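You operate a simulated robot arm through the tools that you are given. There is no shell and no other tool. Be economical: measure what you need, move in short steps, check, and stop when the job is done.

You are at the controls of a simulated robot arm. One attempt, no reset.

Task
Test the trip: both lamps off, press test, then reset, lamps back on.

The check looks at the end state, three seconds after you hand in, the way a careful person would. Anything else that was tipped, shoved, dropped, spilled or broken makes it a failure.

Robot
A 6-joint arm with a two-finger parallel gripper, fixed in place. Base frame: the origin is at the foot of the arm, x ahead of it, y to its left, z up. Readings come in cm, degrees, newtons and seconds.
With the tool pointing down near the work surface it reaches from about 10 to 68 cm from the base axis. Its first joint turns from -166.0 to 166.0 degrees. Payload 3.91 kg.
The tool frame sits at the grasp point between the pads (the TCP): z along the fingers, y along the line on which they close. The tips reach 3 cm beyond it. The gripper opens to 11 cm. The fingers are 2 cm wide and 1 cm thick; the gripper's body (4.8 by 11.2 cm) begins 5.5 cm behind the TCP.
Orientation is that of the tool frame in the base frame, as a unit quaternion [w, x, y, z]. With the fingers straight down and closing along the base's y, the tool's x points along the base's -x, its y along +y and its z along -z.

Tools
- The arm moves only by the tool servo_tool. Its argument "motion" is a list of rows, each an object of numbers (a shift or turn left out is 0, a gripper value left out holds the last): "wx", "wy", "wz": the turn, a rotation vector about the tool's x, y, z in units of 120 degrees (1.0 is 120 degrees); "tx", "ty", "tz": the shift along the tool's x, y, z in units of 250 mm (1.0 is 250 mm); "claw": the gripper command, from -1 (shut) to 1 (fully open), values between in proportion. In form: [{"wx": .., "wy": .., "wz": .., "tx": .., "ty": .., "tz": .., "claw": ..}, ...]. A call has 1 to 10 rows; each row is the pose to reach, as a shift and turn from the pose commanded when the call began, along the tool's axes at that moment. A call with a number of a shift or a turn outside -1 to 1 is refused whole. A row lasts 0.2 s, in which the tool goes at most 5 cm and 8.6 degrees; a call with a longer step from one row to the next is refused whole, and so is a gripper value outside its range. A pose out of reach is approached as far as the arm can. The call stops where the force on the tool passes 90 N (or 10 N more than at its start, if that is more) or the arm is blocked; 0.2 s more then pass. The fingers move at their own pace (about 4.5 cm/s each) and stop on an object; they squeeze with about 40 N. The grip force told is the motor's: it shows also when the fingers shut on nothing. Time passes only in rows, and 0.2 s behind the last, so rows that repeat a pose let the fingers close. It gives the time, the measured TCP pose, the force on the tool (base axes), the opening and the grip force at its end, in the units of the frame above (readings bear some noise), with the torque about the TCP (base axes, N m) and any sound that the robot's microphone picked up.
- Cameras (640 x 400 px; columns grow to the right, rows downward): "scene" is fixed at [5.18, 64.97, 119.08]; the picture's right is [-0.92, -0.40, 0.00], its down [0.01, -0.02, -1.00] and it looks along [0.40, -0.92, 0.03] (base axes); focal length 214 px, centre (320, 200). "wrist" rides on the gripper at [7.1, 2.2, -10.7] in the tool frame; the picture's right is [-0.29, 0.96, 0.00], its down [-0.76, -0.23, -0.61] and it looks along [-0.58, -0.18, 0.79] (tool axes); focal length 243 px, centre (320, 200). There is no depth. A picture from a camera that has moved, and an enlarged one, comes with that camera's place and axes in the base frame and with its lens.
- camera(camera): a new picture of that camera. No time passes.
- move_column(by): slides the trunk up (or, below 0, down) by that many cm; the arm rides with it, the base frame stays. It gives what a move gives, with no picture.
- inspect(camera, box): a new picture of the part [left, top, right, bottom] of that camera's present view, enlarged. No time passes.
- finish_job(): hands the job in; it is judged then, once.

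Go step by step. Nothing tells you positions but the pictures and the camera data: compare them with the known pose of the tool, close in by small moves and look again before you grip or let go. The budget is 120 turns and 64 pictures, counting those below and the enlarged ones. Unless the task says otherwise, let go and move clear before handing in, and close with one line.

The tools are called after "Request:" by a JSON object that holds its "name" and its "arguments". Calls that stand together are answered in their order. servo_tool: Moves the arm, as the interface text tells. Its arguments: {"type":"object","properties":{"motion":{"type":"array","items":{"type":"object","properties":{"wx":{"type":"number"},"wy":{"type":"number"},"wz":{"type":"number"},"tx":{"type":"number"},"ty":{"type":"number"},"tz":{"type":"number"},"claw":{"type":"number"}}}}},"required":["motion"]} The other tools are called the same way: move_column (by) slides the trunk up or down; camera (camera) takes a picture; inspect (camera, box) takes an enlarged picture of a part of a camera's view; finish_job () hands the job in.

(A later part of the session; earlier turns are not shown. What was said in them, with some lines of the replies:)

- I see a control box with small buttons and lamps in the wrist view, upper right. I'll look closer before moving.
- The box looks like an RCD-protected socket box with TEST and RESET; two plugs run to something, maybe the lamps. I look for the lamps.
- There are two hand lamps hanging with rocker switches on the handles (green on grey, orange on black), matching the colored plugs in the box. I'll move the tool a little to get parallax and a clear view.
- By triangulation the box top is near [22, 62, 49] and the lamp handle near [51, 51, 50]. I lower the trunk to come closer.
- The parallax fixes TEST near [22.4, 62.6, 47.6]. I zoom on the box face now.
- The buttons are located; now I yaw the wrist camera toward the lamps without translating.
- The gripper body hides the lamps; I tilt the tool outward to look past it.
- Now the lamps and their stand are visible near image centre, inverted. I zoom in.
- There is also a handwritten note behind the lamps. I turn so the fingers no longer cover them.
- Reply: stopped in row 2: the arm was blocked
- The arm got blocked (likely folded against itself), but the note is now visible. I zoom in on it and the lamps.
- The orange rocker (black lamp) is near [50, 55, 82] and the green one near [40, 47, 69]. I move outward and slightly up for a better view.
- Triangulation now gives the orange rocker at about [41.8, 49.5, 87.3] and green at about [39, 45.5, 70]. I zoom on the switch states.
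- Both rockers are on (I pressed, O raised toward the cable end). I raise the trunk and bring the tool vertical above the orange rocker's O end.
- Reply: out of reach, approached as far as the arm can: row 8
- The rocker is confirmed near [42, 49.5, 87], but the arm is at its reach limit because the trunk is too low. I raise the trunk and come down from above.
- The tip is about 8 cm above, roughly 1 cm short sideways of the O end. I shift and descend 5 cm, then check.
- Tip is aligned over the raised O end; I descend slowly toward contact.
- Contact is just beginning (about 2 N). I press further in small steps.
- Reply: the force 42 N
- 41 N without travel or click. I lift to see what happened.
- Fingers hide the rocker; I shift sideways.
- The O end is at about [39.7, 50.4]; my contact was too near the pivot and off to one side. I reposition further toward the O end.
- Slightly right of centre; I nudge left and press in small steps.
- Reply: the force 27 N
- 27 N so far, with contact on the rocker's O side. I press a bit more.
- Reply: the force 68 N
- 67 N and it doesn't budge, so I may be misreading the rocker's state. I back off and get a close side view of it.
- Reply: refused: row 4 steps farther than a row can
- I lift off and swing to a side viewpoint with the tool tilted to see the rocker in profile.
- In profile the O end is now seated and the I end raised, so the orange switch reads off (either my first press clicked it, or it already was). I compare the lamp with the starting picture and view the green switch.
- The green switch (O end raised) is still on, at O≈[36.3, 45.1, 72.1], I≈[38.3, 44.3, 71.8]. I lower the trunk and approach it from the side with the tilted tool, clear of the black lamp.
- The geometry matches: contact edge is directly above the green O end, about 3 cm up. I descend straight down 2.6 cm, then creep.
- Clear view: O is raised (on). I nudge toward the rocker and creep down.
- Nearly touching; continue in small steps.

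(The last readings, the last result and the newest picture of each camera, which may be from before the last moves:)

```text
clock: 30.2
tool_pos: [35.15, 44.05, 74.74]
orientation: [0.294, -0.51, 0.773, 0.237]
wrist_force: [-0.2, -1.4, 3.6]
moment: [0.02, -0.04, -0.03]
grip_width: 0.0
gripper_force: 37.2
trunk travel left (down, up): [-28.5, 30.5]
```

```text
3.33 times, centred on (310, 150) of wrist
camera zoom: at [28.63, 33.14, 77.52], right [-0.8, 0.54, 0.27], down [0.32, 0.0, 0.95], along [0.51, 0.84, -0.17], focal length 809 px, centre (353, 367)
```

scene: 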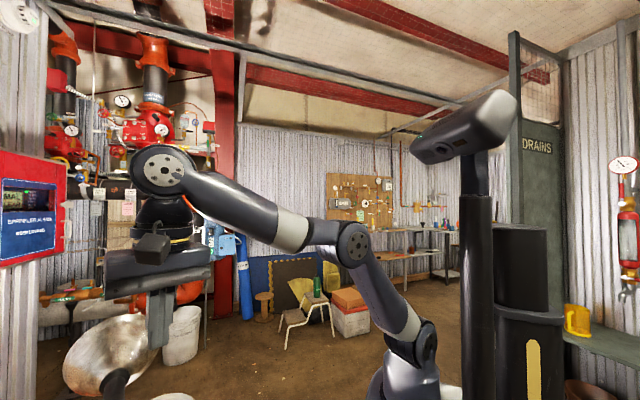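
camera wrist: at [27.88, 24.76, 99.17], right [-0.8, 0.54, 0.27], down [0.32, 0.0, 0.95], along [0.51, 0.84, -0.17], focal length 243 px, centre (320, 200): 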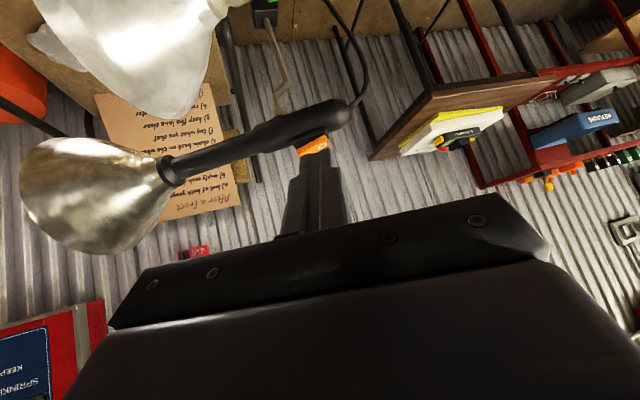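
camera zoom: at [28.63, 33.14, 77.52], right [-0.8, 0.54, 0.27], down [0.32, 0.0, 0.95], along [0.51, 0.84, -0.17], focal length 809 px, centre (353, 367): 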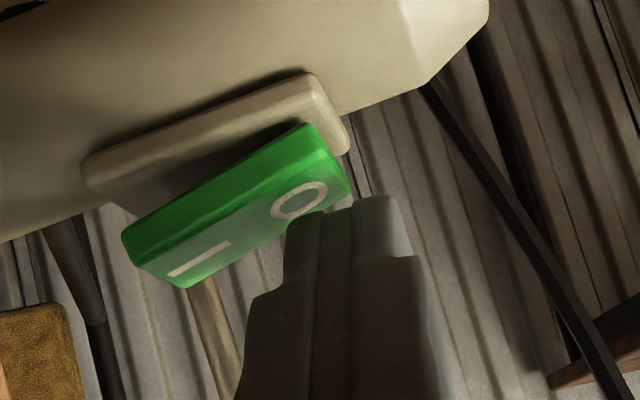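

The green rocker flipped: O is now seated, so both lamps are off. I retreat and swing over to the control box with a vertical tool.

Request:
{"name": "servo_tool", "arguments": {"motion": [{"tx": -0.083, "ty": 0.008, "tz": -0.086}, {"tx": 0.0, "ty": 0.06, "tz": -0.2}, {"tx": 0.09, "ty": 0.11, "tz": -0.33}, {"tx": 0.18, "ty": 0.16, "tz": -0.45}, {"tx": 0.268, "ty": 0.209, "tz": -0.575}]}}

Request:
{"name": "servo_tool", "arguments": {"motion": [{"wx": 0.0206, "wy": 0.0493, "wz": 0.0383, "tx": -0.05, "ty": 0.077, "tz": 0.046}, {"wx": 0.0411, "wy": 0.0986, "wz": 0.0766, "tx": -0.101, "ty": 0.153, "tz": 0.091}, {"wx": 0.0617, "wy": 0.1479, "wz": 0.1149, "tx": -0.151, "ty": 0.23, "tz": 0.137}, {"wx": 0.0823, "wy": 0.1971, "wz": 0.1531, "tx": -0.202, "ty": 0.307, "tz": 0.183}, {"wx": 0.1029, "wy": 0.2464, "wz": 0.1914, "tx": -0.252, "ty": 0.384, "tz": 0.229}, {"wx": 0.1234, "wy": 0.2957, "wz": 0.2297, "tx": -0.303, "ty": 0.46, "tz": 0.274}, {"wx": 0.144, "wy": 0.345, "wz": 0.268, "tx": -0.353, "ty": 0.537, "tz": 0.32}]}}

Request:
{"name": "move_column", "arguments": {"by": -21}}

Request:
{"name": "camera", "arguments": {"camera": "wrist"}}

```text
clock: 31.4
tool_pos: [25.0, 31.89, 80.38]
orientation: [0.294, -0.51, 0.773, 0.238]
wrist_force: [0.7, -0.7, -0.1]
moment: [-0.04, 0.02, 0.0]
grip_width: 0.0
gripper_force: 38.0
trunk travel left (down, up): [-28.5, 30.5]
```

```text
clock: 33.0
tool_pos: [17.01, 48.14, 82.11]
orientation: [0.001, -0.284, 0.959, 0.0]
wrist_force: [0.4, -1.4, -0.2]
moment: [0.0, -0.02, -0.01]
grip_width: 0.0
gripper_force: 37.7
out of reach, approached as far as the arm can: row 1, 2
trunk travel left (down, up): [-28.5, 30.5]
```

```text
clock: 35.2
tool_pos: [17.0, 48.16, 60.98]
orientation: [0.002, -0.284, 0.959, 0.001]
wrist_force: [-0.5, 0.2, 1.0]
moment: [-0.01, 0.01, 0.0]
grip_width: 0.03
gripper_force: 37.7
trunk travel left (down, up): [-7.5, 51.5]
```

```text
22 pictures are left
camera wrist: at [9.84, 46.05, 71.67], right [-0.28, 0.96, 0.0], down [0.76, 0.22, 0.61], along [0.59, 0.17, -0.79], focal length 243 px, centre (320, 200)
```

wrist: 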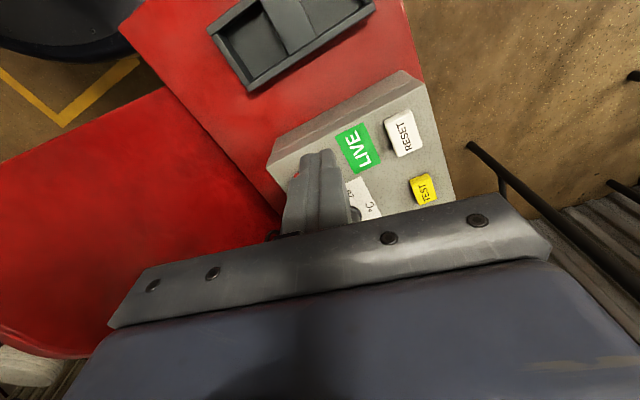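

TEST ≈ [22.6, 62.8] and RESET ≈ [17, 57.1], top near z 47.6 and LIVE is green. I move above TEST.

Request:
{"name": "servo_tool", "arguments": {"motion": [{"tx": -0.127, "ty": 0.093}, {"tx": -0.254, "ty": 0.185}, {"tx": -0.38, "ty": 0.278}, {"tx": -0.507, "ty": 0.37}, {"tx": -0.507, "ty": 0.37, "tz": 0.14}, {"tx": -0.507, "ty": 0.37, "tz": 0.28}]}}

Request:
{"name": "inspect", "arguments": {"camera": "wrist", "box": [220, 40, 420, 200]}}

```text
clock: 36.6
tool_pos: [22.72, 62.92, 54.13]
orientation: [0.001, -0.284, 0.959, 0.001]
wrist_force: [0.6, 0.9, 0.2]
moment: [0.01, -0.01, 0.02]
grip_width: 0.0
gripper_force: 37.9
trunk travel left (down, up): [-7.5, 51.5]
```

```text
2.50 times, centred on (320, 120) of wrist
camera zoom: at [15.51, 60.82, 64.75], right [-0.28, 0.96, 0.0], down [0.76, 0.22, 0.61], along [0.59, 0.17, -0.79], focal length 606 px, centre (320, 400)
```

zoom: 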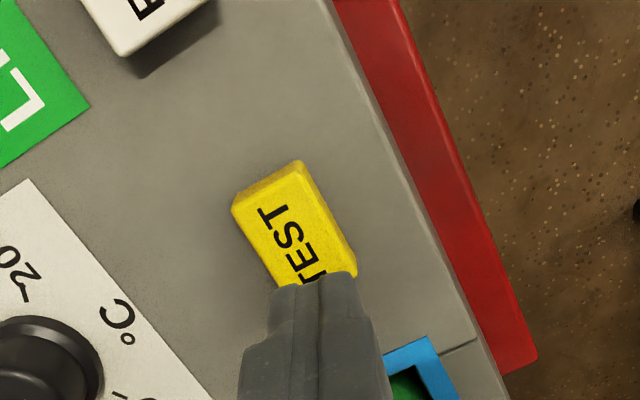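

The button centre is at about [22.5, 62.1]; I correct and descend.

Request:
{"name": "servo_tool", "arguments": {"motion": [{"tx": 0.026, "ty": -0.021, "tz": 0.03}, {"tx": 0.026, "ty": -0.021, "tz": 0.07}, {"tx": 0.026, "ty": -0.021, "tz": 0.11}]}}

Request:
{"name": "inspect", "arguments": {"camera": "wrist", "box": [220, 40, 420, 200]}}

```text
clock: 37.5
tool_pos: [22.51, 62.05, 51.65]
orientation: [0.003, -0.284, 0.959, 0.002]
wrist_force: [-1.2, -2.7, 11.6]
moment: [-0.11, 0.11, -0.01]
grip_width: 0.02
gripper_force: 37.4
trunk travel left (down, up): [-7.5, 51.5]
heard: click
```

```text
2.50 times, centred on (320, 120) of wrist
camera zoom: at [15.29, 59.98, 62.25], right [-0.28, 0.96, 0.0], down [0.76, 0.22, 0.61], along [0.59, 0.17, -0.79], focal length 606 px, centre (320, 400)
```

zoom: 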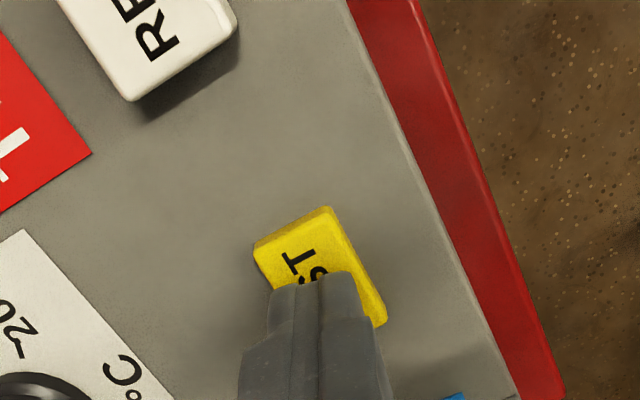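

Click, and the flag turned red: tripped. I lift and move over RESET.

Request:
{"name": "servo_tool", "arguments": {"motion": [{"tz": -0.14}, {"tx": 0.15, "ty": -0.023, "tz": -0.14}, {"tx": 0.292, "ty": -0.046, "tz": -0.14}, {"tx": 0.292, "ty": -0.046, "tz": -0.1}]}}

Request:
{"name": "inspect", "arguments": {"camera": "wrist", "box": [220, 40, 420, 200]}}

```text
clock: 38.5
tool_pos: [17.07, 57.05, 53.76]
orientation: [0.001, -0.284, 0.959, 0.001]
wrist_force: [-0.6, -0.1, 0.0]
moment: [-0.02, -0.01, 0.02]
grip_width: 0.0
gripper_force: 37.8
trunk travel left (down, up): [-7.5, 51.5]
```

```text
2.50 times, centred on (320, 120) of wrist
camera zoom: at [9.85, 55.08, 64.42], right [-0.28, 0.96, 0.0], down [0.76, 0.22, 0.61], along [0.59, 0.17, -0.79], focal length 606 px, centre (320, 400)
```

zoom: 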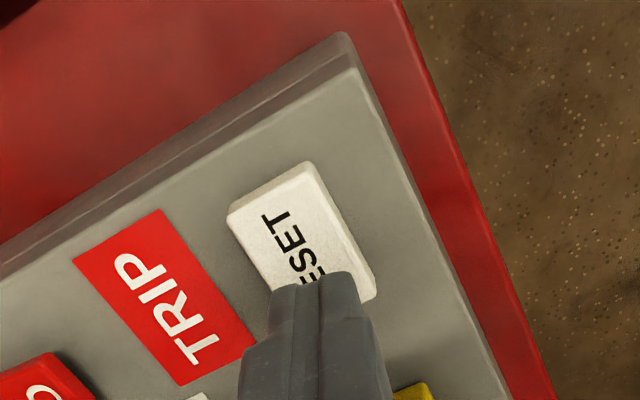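

Flag reads TRIP. RESET centre is at about [17, 56.6]; I press it.

Request:
{"name": "servo_tool", "arguments": {"motion": [{"tx": 0.009, "ty": -0.014, "tz": 0.03}, {"tx": 0.009, "ty": -0.014, "tz": 0.065}, {"tx": 0.009, "ty": -0.014, "tz": 0.1}]}}

Request:
{"name": "inspect", "arguments": {"camera": "wrist", "box": [220, 40, 420, 200]}}

```text
clock: 39.2
tool_pos: [17.05, 56.68, 51.49]
orientation: [0.002, -0.283, 0.959, 0.003]
wrist_force: [4.1, -1.6, 18.2]
moment: [-0.1, -0.08, 0.05]
grip_width: 0.03
gripper_force: 37.2
trunk travel left (down, up): [-7.5, 51.5]
heard: click
```

```text
2.50 times, centred on (320, 120) of wrist
camera zoom: at [9.83, 54.57, 62.11], right [-0.28, 0.96, 0.01], down [0.76, 0.22, 0.61], along [0.59, 0.17, -0.79], focal length 606 px, centre (320, 400)
```

zoom: 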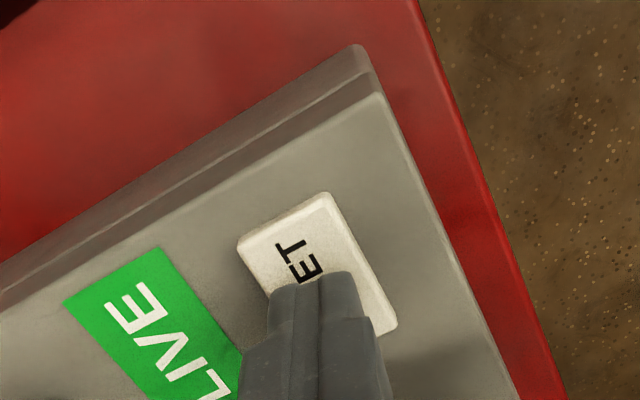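

Reset clicked and LIVE is green again. Now I retreat and go back to the green lamp to press its I end.

Request:
{"name": "servo_tool", "arguments": {"motion": [{"tz": -0.16}, {"tz": -0.32}, {"tz": -0.38, "tx": 0.09, "ty": -0.14}, {"tz": -0.38, "tx": 0.188, "ty": -0.288}]}}

Request:
{"name": "move_column", "arguments": {"by": 21}}

Request:
{"name": "servo_tool", "arguments": {"motion": [{"wx": -0.0206, "wy": -0.0493, "wz": -0.0383, "tx": 0.011, "ty": -0.102, "tz": 0.009}, {"wx": -0.0411, "wy": -0.0986, "wz": -0.0766, "tx": 0.023, "ty": -0.203, "tz": 0.017}, {"wx": -0.0617, "wy": -0.1479, "wz": -0.1149, "tx": 0.034, "ty": -0.305, "tz": 0.026}, {"wx": -0.0823, "wy": -0.1971, "wz": -0.1531, "tx": 0.046, "ty": -0.407, "tz": 0.034}, {"wx": -0.1029, "wy": -0.2464, "wz": -0.1914, "tx": 0.057, "ty": -0.509, "tz": 0.043}, {"wx": -0.1234, "wy": -0.2957, "wz": -0.2297, "tx": 0.069, "ty": -0.61, "tz": 0.051}, {"wx": -0.144, "wy": -0.345, "wz": -0.268, "tx": 0.08, "ty": -0.712, "tz": 0.06}]}}

```text
clock: 40.2
tool_pos: [17.01, 47.91, 60.81]
orientation: [0.001, -0.284, 0.959, 0.0]
wrist_force: [-0.3, -0.5, -0.5]
moment: [-0.02, 0.01, 0.01]
grip_width: 0.0
gripper_force: 37.3
trunk travel left (down, up): [-7.5, 51.5]
```

```text
clock: 42.5
tool_pos: [16.93, 47.86, 81.74]
orientation: [0.001, -0.284, 0.959, 0.0]
wrist_force: [0.1, 0.1, -0.4]
moment: [-0.01, -0.01, 0.01]
grip_width: 0.0
gripper_force: 37.6
trunk travel left (down, up): [-28.5, 30.5]
```

```text
clock: 44.1
tool_pos: [24.97, 31.81, 80.12]
orientation: [0.288, -0.5, 0.781, 0.24]
wrist_force: [0.6, 1.6, 0.6]
moment: [-0.09, -0.02, 0.02]
grip_width: 0.0
gripper_force: 38.2
trunk travel left (down, up): [-28.5, 30.5]
```

Now to the pre-approach above the green I end.

Request:
{"name": "servo_tool", "arguments": {"motion": [{"tx": -0.105, "ty": -0.092, "tz": 0.109}, {"tx": -0.21, "ty": -0.184, "tz": 0.218}, {"tx": -0.315, "ty": -0.275, "tz": 0.326}, {"tx": -0.42, "ty": -0.367, "tz": 0.435}]}}

Request:
{"name": "inspect", "arguments": {"camera": "wrist", "box": [230, 60, 430, 210]}}

```text
clock: 45.1
tool_pos: [38.89, 42.5, 79.29]
orientation: [0.293, -0.51, 0.773, 0.237]
wrist_force: [0.5, -0.1, -0.6]
moment: [-0.03, 0.0, 0.01]
grip_width: 0.0
gripper_force: 37.8
trunk travel left (down, up): [-28.5, 30.5]
```

```text
2.67 times, centred on (330, 135) of wrist
camera zoom: at [32.45, 31.59, 82.1], right [-0.8, 0.54, 0.27], down [0.32, 0.0, 0.95], along [0.51, 0.84, -0.17], focal length 647 px, centre (293, 373)
```

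zoom: 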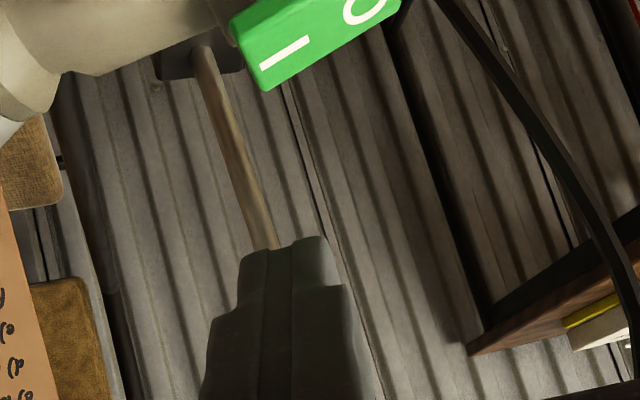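

I end is raised and lined up. I descend close to it.

Request:
{"name": "servo_tool", "arguments": {"motion": [{"tx": 0.035, "ty": 0.004, "tz": 0.036}, {"tx": 0.07, "ty": 0.002, "tz": 0.072}, {"tx": 0.1, "ty": 0.0, "tz": 0.103}]}}

Request:
{"name": "inspect", "arguments": {"camera": "wrist", "box": [230, 90, 390, 210]}}

```text
clock: 45.9
tool_pos: [38.79, 42.77, 75.46]
orientation: [0.292, -0.511, 0.773, 0.238]
wrist_force: [0.0, 0.1, -0.2]
moment: [0.06, -0.01, -0.02]
grip_width: 0.0
gripper_force: 37.6
trunk travel left (down, up): [-28.5, 30.5]
```

```text
3.33 times, centred on (310, 150) of wrist
camera zoom: at [32.38, 31.81, 78.35], right [-0.8, 0.54, 0.27], down [0.32, 0.0, 0.95], along [0.51, 0.84, -0.17], focal length 809 px, centre (353, 367)
```

zoom: 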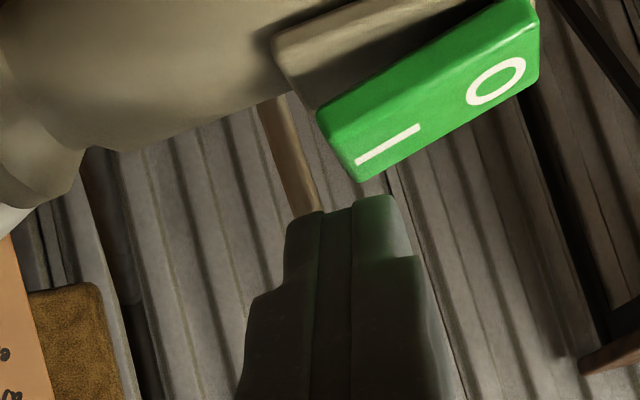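

Still ~1 cm clear; I shift slightly toward the rocker and creep down.

Request:
{"name": "servo_tool", "arguments": {"motion": [{"tx": 0.007, "ty": 0.02, "tz": 0.007}, {"tx": 0.014, "ty": 0.02, "tz": 0.014}, {"tx": 0.021, "ty": 0.02, "tz": 0.021}]}}

Request:
{"name": "servo_tool", "arguments": {"motion": [{"tx": 0.006, "tz": 0.006}, {"tx": 0.01, "tz": 0.01}]}}

Request:
{"name": "inspect", "arguments": {"camera": "wrist", "box": [230, 90, 390, 210]}}

```text
clock: 46.7
tool_pos: [38.3, 42.91, 74.89]
orientation: [0.293, -0.51, 0.773, 0.238]
wrist_force: [0.6, 0.0, 1.2]
moment: [0.01, -0.01, 0.0]
grip_width: 0.01
gripper_force: 37.6
trunk travel left (down, up): [-28.5, 30.5]
```

```text
clock: 47.3
tool_pos: [38.28, 42.88, 74.76]
orientation: [0.294, -0.51, 0.773, 0.238]
wrist_force: [-1.1, -1.2, 6.0]
moment: [0.12, 0.05, 0.02]
grip_width: 0.01
gripper_force: 38.2
trunk travel left (down, up): [-28.5, 30.5]
```

```text
3.33 times, centred on (310, 150) of wrist
camera zoom: at [31.89, 31.97, 77.44], right [-0.8, 0.54, 0.27], down [0.32, 0.0, 0.95], along [0.51, 0.84, -0.17], focal length 809 px, centre (353, 367)
```

zoom: 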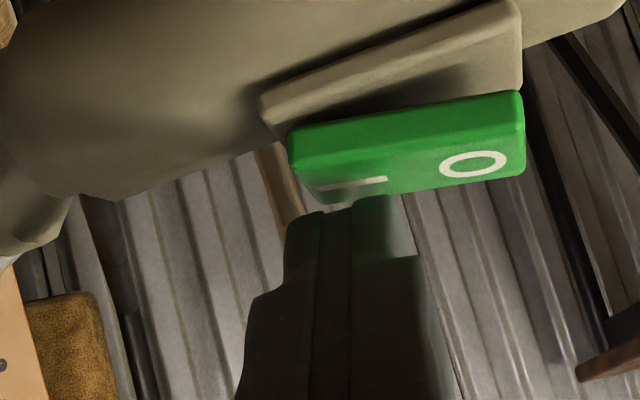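

Green is back on (I seated, O raised). I retreat, raise the trunk, and approach the orange I end the same way.

Request:
{"name": "servo_tool", "arguments": {"motion": [{"tx": -0.083, "ty": 0.008, "tz": -0.086}, {"tx": -0.02, "ty": 0.05, "tz": -0.19}, {"tx": 0.05, "ty": 0.1, "tz": -0.29}, {"tx": 0.12, "ty": 0.15, "tz": -0.38}, {"tx": 0.196, "ty": 0.188, "tz": -0.452}]}}

Request:
{"name": "move_column", "arguments": {"by": 15}}

Request:
{"name": "servo_tool", "arguments": {"motion": [{"tx": -0.102, "ty": -0.059, "tz": 0.097}, {"tx": -0.203, "ty": -0.118, "tz": 0.194}, {"tx": -0.305, "ty": -0.178, "tz": 0.29}, {"tx": -0.406, "ty": -0.237, "tz": 0.387}, {"tx": -0.508, "ty": -0.296, "tz": 0.484}]}}

Request:
{"name": "inspect", "arguments": {"camera": "wrist", "box": [230, 60, 430, 210]}}

```text
clock: 48.5
tool_pos: [30.23, 33.55, 79.63]
orientation: [0.294, -0.51, 0.773, 0.238]
wrist_force: [-0.3, -0.1, -0.5]
moment: [-0.02, -0.01, -0.01]
grip_width: 0.0
gripper_force: 37.7
trunk travel left (down, up): [-28.5, 30.5]
```

```text
clock: 50.2
tool_pos: [30.19, 33.65, 94.53]
orientation: [0.293, -0.51, 0.773, 0.238]
wrist_force: [-0.8, 0.6, 0.3]
moment: [-0.02, 0.03, -0.02]
grip_width: 0.0
gripper_force: 37.2
trunk travel left (down, up): [-43.5, 15.5]
```

```text
clock: 51.5
tool_pos: [43.43, 47.31, 94.52]
orientation: [0.293, -0.51, 0.773, 0.238]
wrist_force: [-1.1, 0.0, 1.0]
moment: [0.02, -0.02, 0.03]
grip_width: 0.02
gripper_force: 37.6
trunk travel left (down, up): [-43.5, 15.5]
```

```text
2.67 times, centred on (330, 135) of wrist
camera zoom: at [36.91, 36.39, 97.28], right [-0.8, 0.54, 0.27], down [0.32, 0.0, 0.95], along [0.51, 0.84, -0.17], focal length 647 px, centre (293, 373)
```

zoom: 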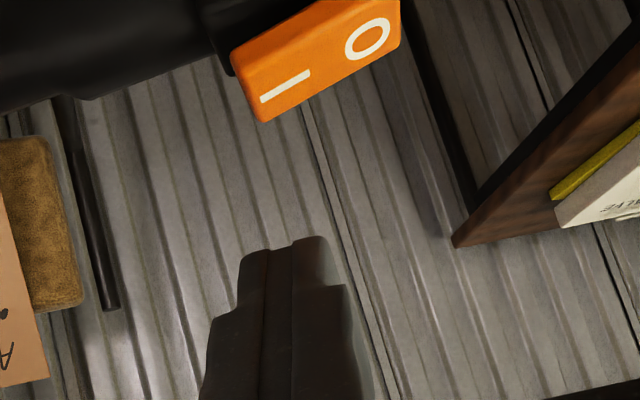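

Same picture as for green: I end raised. I descend 2.8 cm with the same small shift, then creep.

Request:
{"name": "servo_tool", "arguments": {"motion": [{"tx": 0.03, "ty": 0.02, "tz": 0.03}, {"tx": 0.055, "ty": 0.02, "tz": 0.055}, {"tx": 0.078, "ty": 0.02, "tz": 0.08}]}}

Request:
{"name": "inspect", "arguments": {"camera": "wrist", "box": [230, 90, 390, 210]}}

```text
clock: 52.2
tool_pos: [42.83, 47.44, 91.54]
orientation: [0.293, -0.511, 0.773, 0.238]
wrist_force: [-0.5, 0.2, 0.6]
moment: [0.0, 0.02, 0.02]
grip_width: 0.0
gripper_force: 37.7
trunk travel left (down, up): [-43.5, 15.5]
```

```text
3.33 times, centred on (310, 150) of wrist
camera zoom: at [36.34, 36.6, 94.4], right [-0.8, 0.54, 0.27], down [0.32, 0.0, 0.95], along [0.51, 0.84, -0.18], focal length 809 px, centre (353, 367)
```

zoom: 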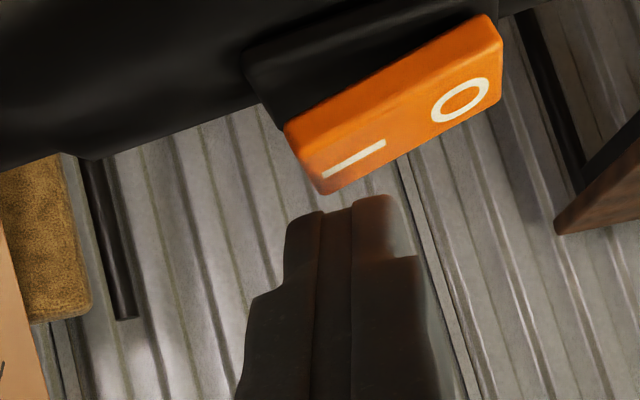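

Aligned; creep down.

Request:
{"name": "servo_tool", "arguments": {"motion": [{"tx": 0.007, "ty": -0.004, "tz": 0.007}, {"tx": 0.014, "ty": -0.004, "tz": 0.014}, {"tx": 0.021, "ty": -0.004, "tz": 0.021}]}}

Request:
{"name": "inspect", "arguments": {"camera": "wrist", "box": [230, 90, 390, 210]}}

```text
clock: 53.0
tool_pos: [42.81, 47.38, 90.73]
orientation: [0.293, -0.51, 0.773, 0.238]
wrist_force: [0.3, 1.0, -0.4]
moment: [0.03, 0.01, 0.02]
grip_width: 0.0
gripper_force: 37.4
trunk travel left (down, up): [-43.5, 15.5]
```

```text
3.33 times, centred on (310, 150) of wrist
camera zoom: at [36.47, 36.53, 93.61], right [-0.8, 0.54, 0.27], down [0.32, 0.0, 0.95], along [0.51, 0.84, -0.17], focal length 809 px, centre (353, 367)
```

zoom: 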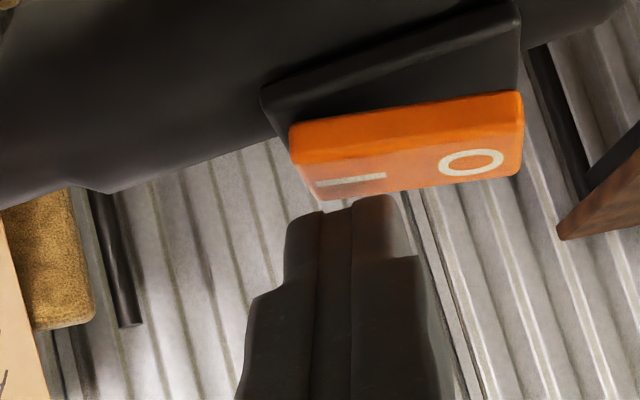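

The orange rocker flipped back on. I retreat clear and do a final check.

Request:
{"name": "servo_tool", "arguments": {"motion": [{"tx": -0.083, "ty": 0.008, "tz": -0.086}, {"tx": -0.02, "ty": 0.05, "tz": -0.19}, {"tx": 0.05, "ty": 0.1, "tz": -0.29}, {"tx": 0.12, "ty": 0.15, "tz": -0.38}, {"tx": 0.196, "ty": 0.188, "tz": -0.452}]}}

Request:
{"name": "camera", "arguments": {"camera": "wrist"}}

Request:
{"name": "inspect", "arguments": {"camera": "scene", "box": [0, 290, 240, 400]}}

```text
clock: 54.2
tool_pos: [34.87, 38.28, 95.61]
orientation: [0.293, -0.51, 0.773, 0.238]
wrist_force: [0.3, 0.4, 0.7]
moment: [-0.02, 0.01, -0.02]
grip_width: 0.03
gripper_force: 37.4
trunk travel left (down, up): [-43.5, 15.5]
```

```text
11 pictures are left
camera wrist: at [28.39, 27.45, 98.5], right [-0.8, 0.54, 0.27], down [0.32, 0.0, 0.95], along [0.51, 0.84, -0.17], focal length 243 px, centre (320, 200)
```

wrist: 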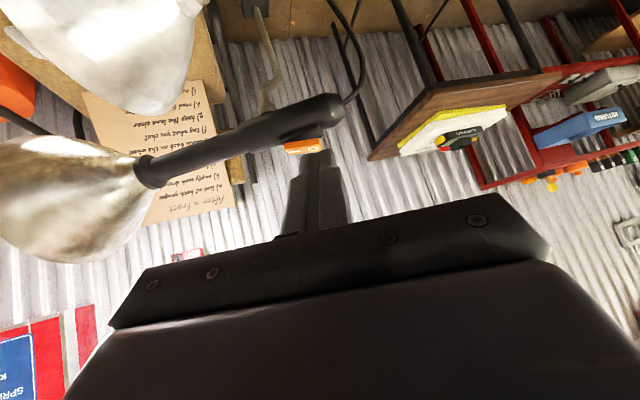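

```text
2.67 times, centred on (120, 345) of scene
camera zoom: at [5.18, 64.97, 119.08], right [-0.92, -0.4, 0.0], down [0.01, -0.02, -1.0], along [0.4, -0.92, 0.03], focal length 572 px, centre (853, -187)
```

zoom: 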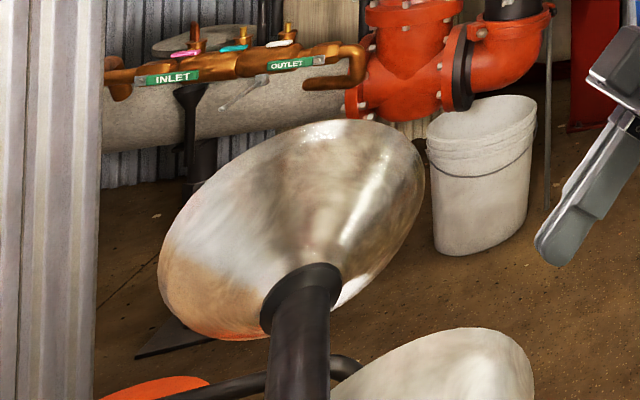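

The corrugated wall is brighter now than when the lamps were off, which fits both being lit; both rockers show I seated, LIVE was green after the reset, and the arm is clear. I hand in.

Request:
{"name": "finish_job", "arguments": {}}

```text
The job is handed in.
```

The trip test is done and handed in: with both lamps off, TEST tripped the box, RESET brought it back to LIVE, and both lamps are on again. While switching it off I pushed too hard on the black lamp with the orange switch, and it moved about half a centimetre.
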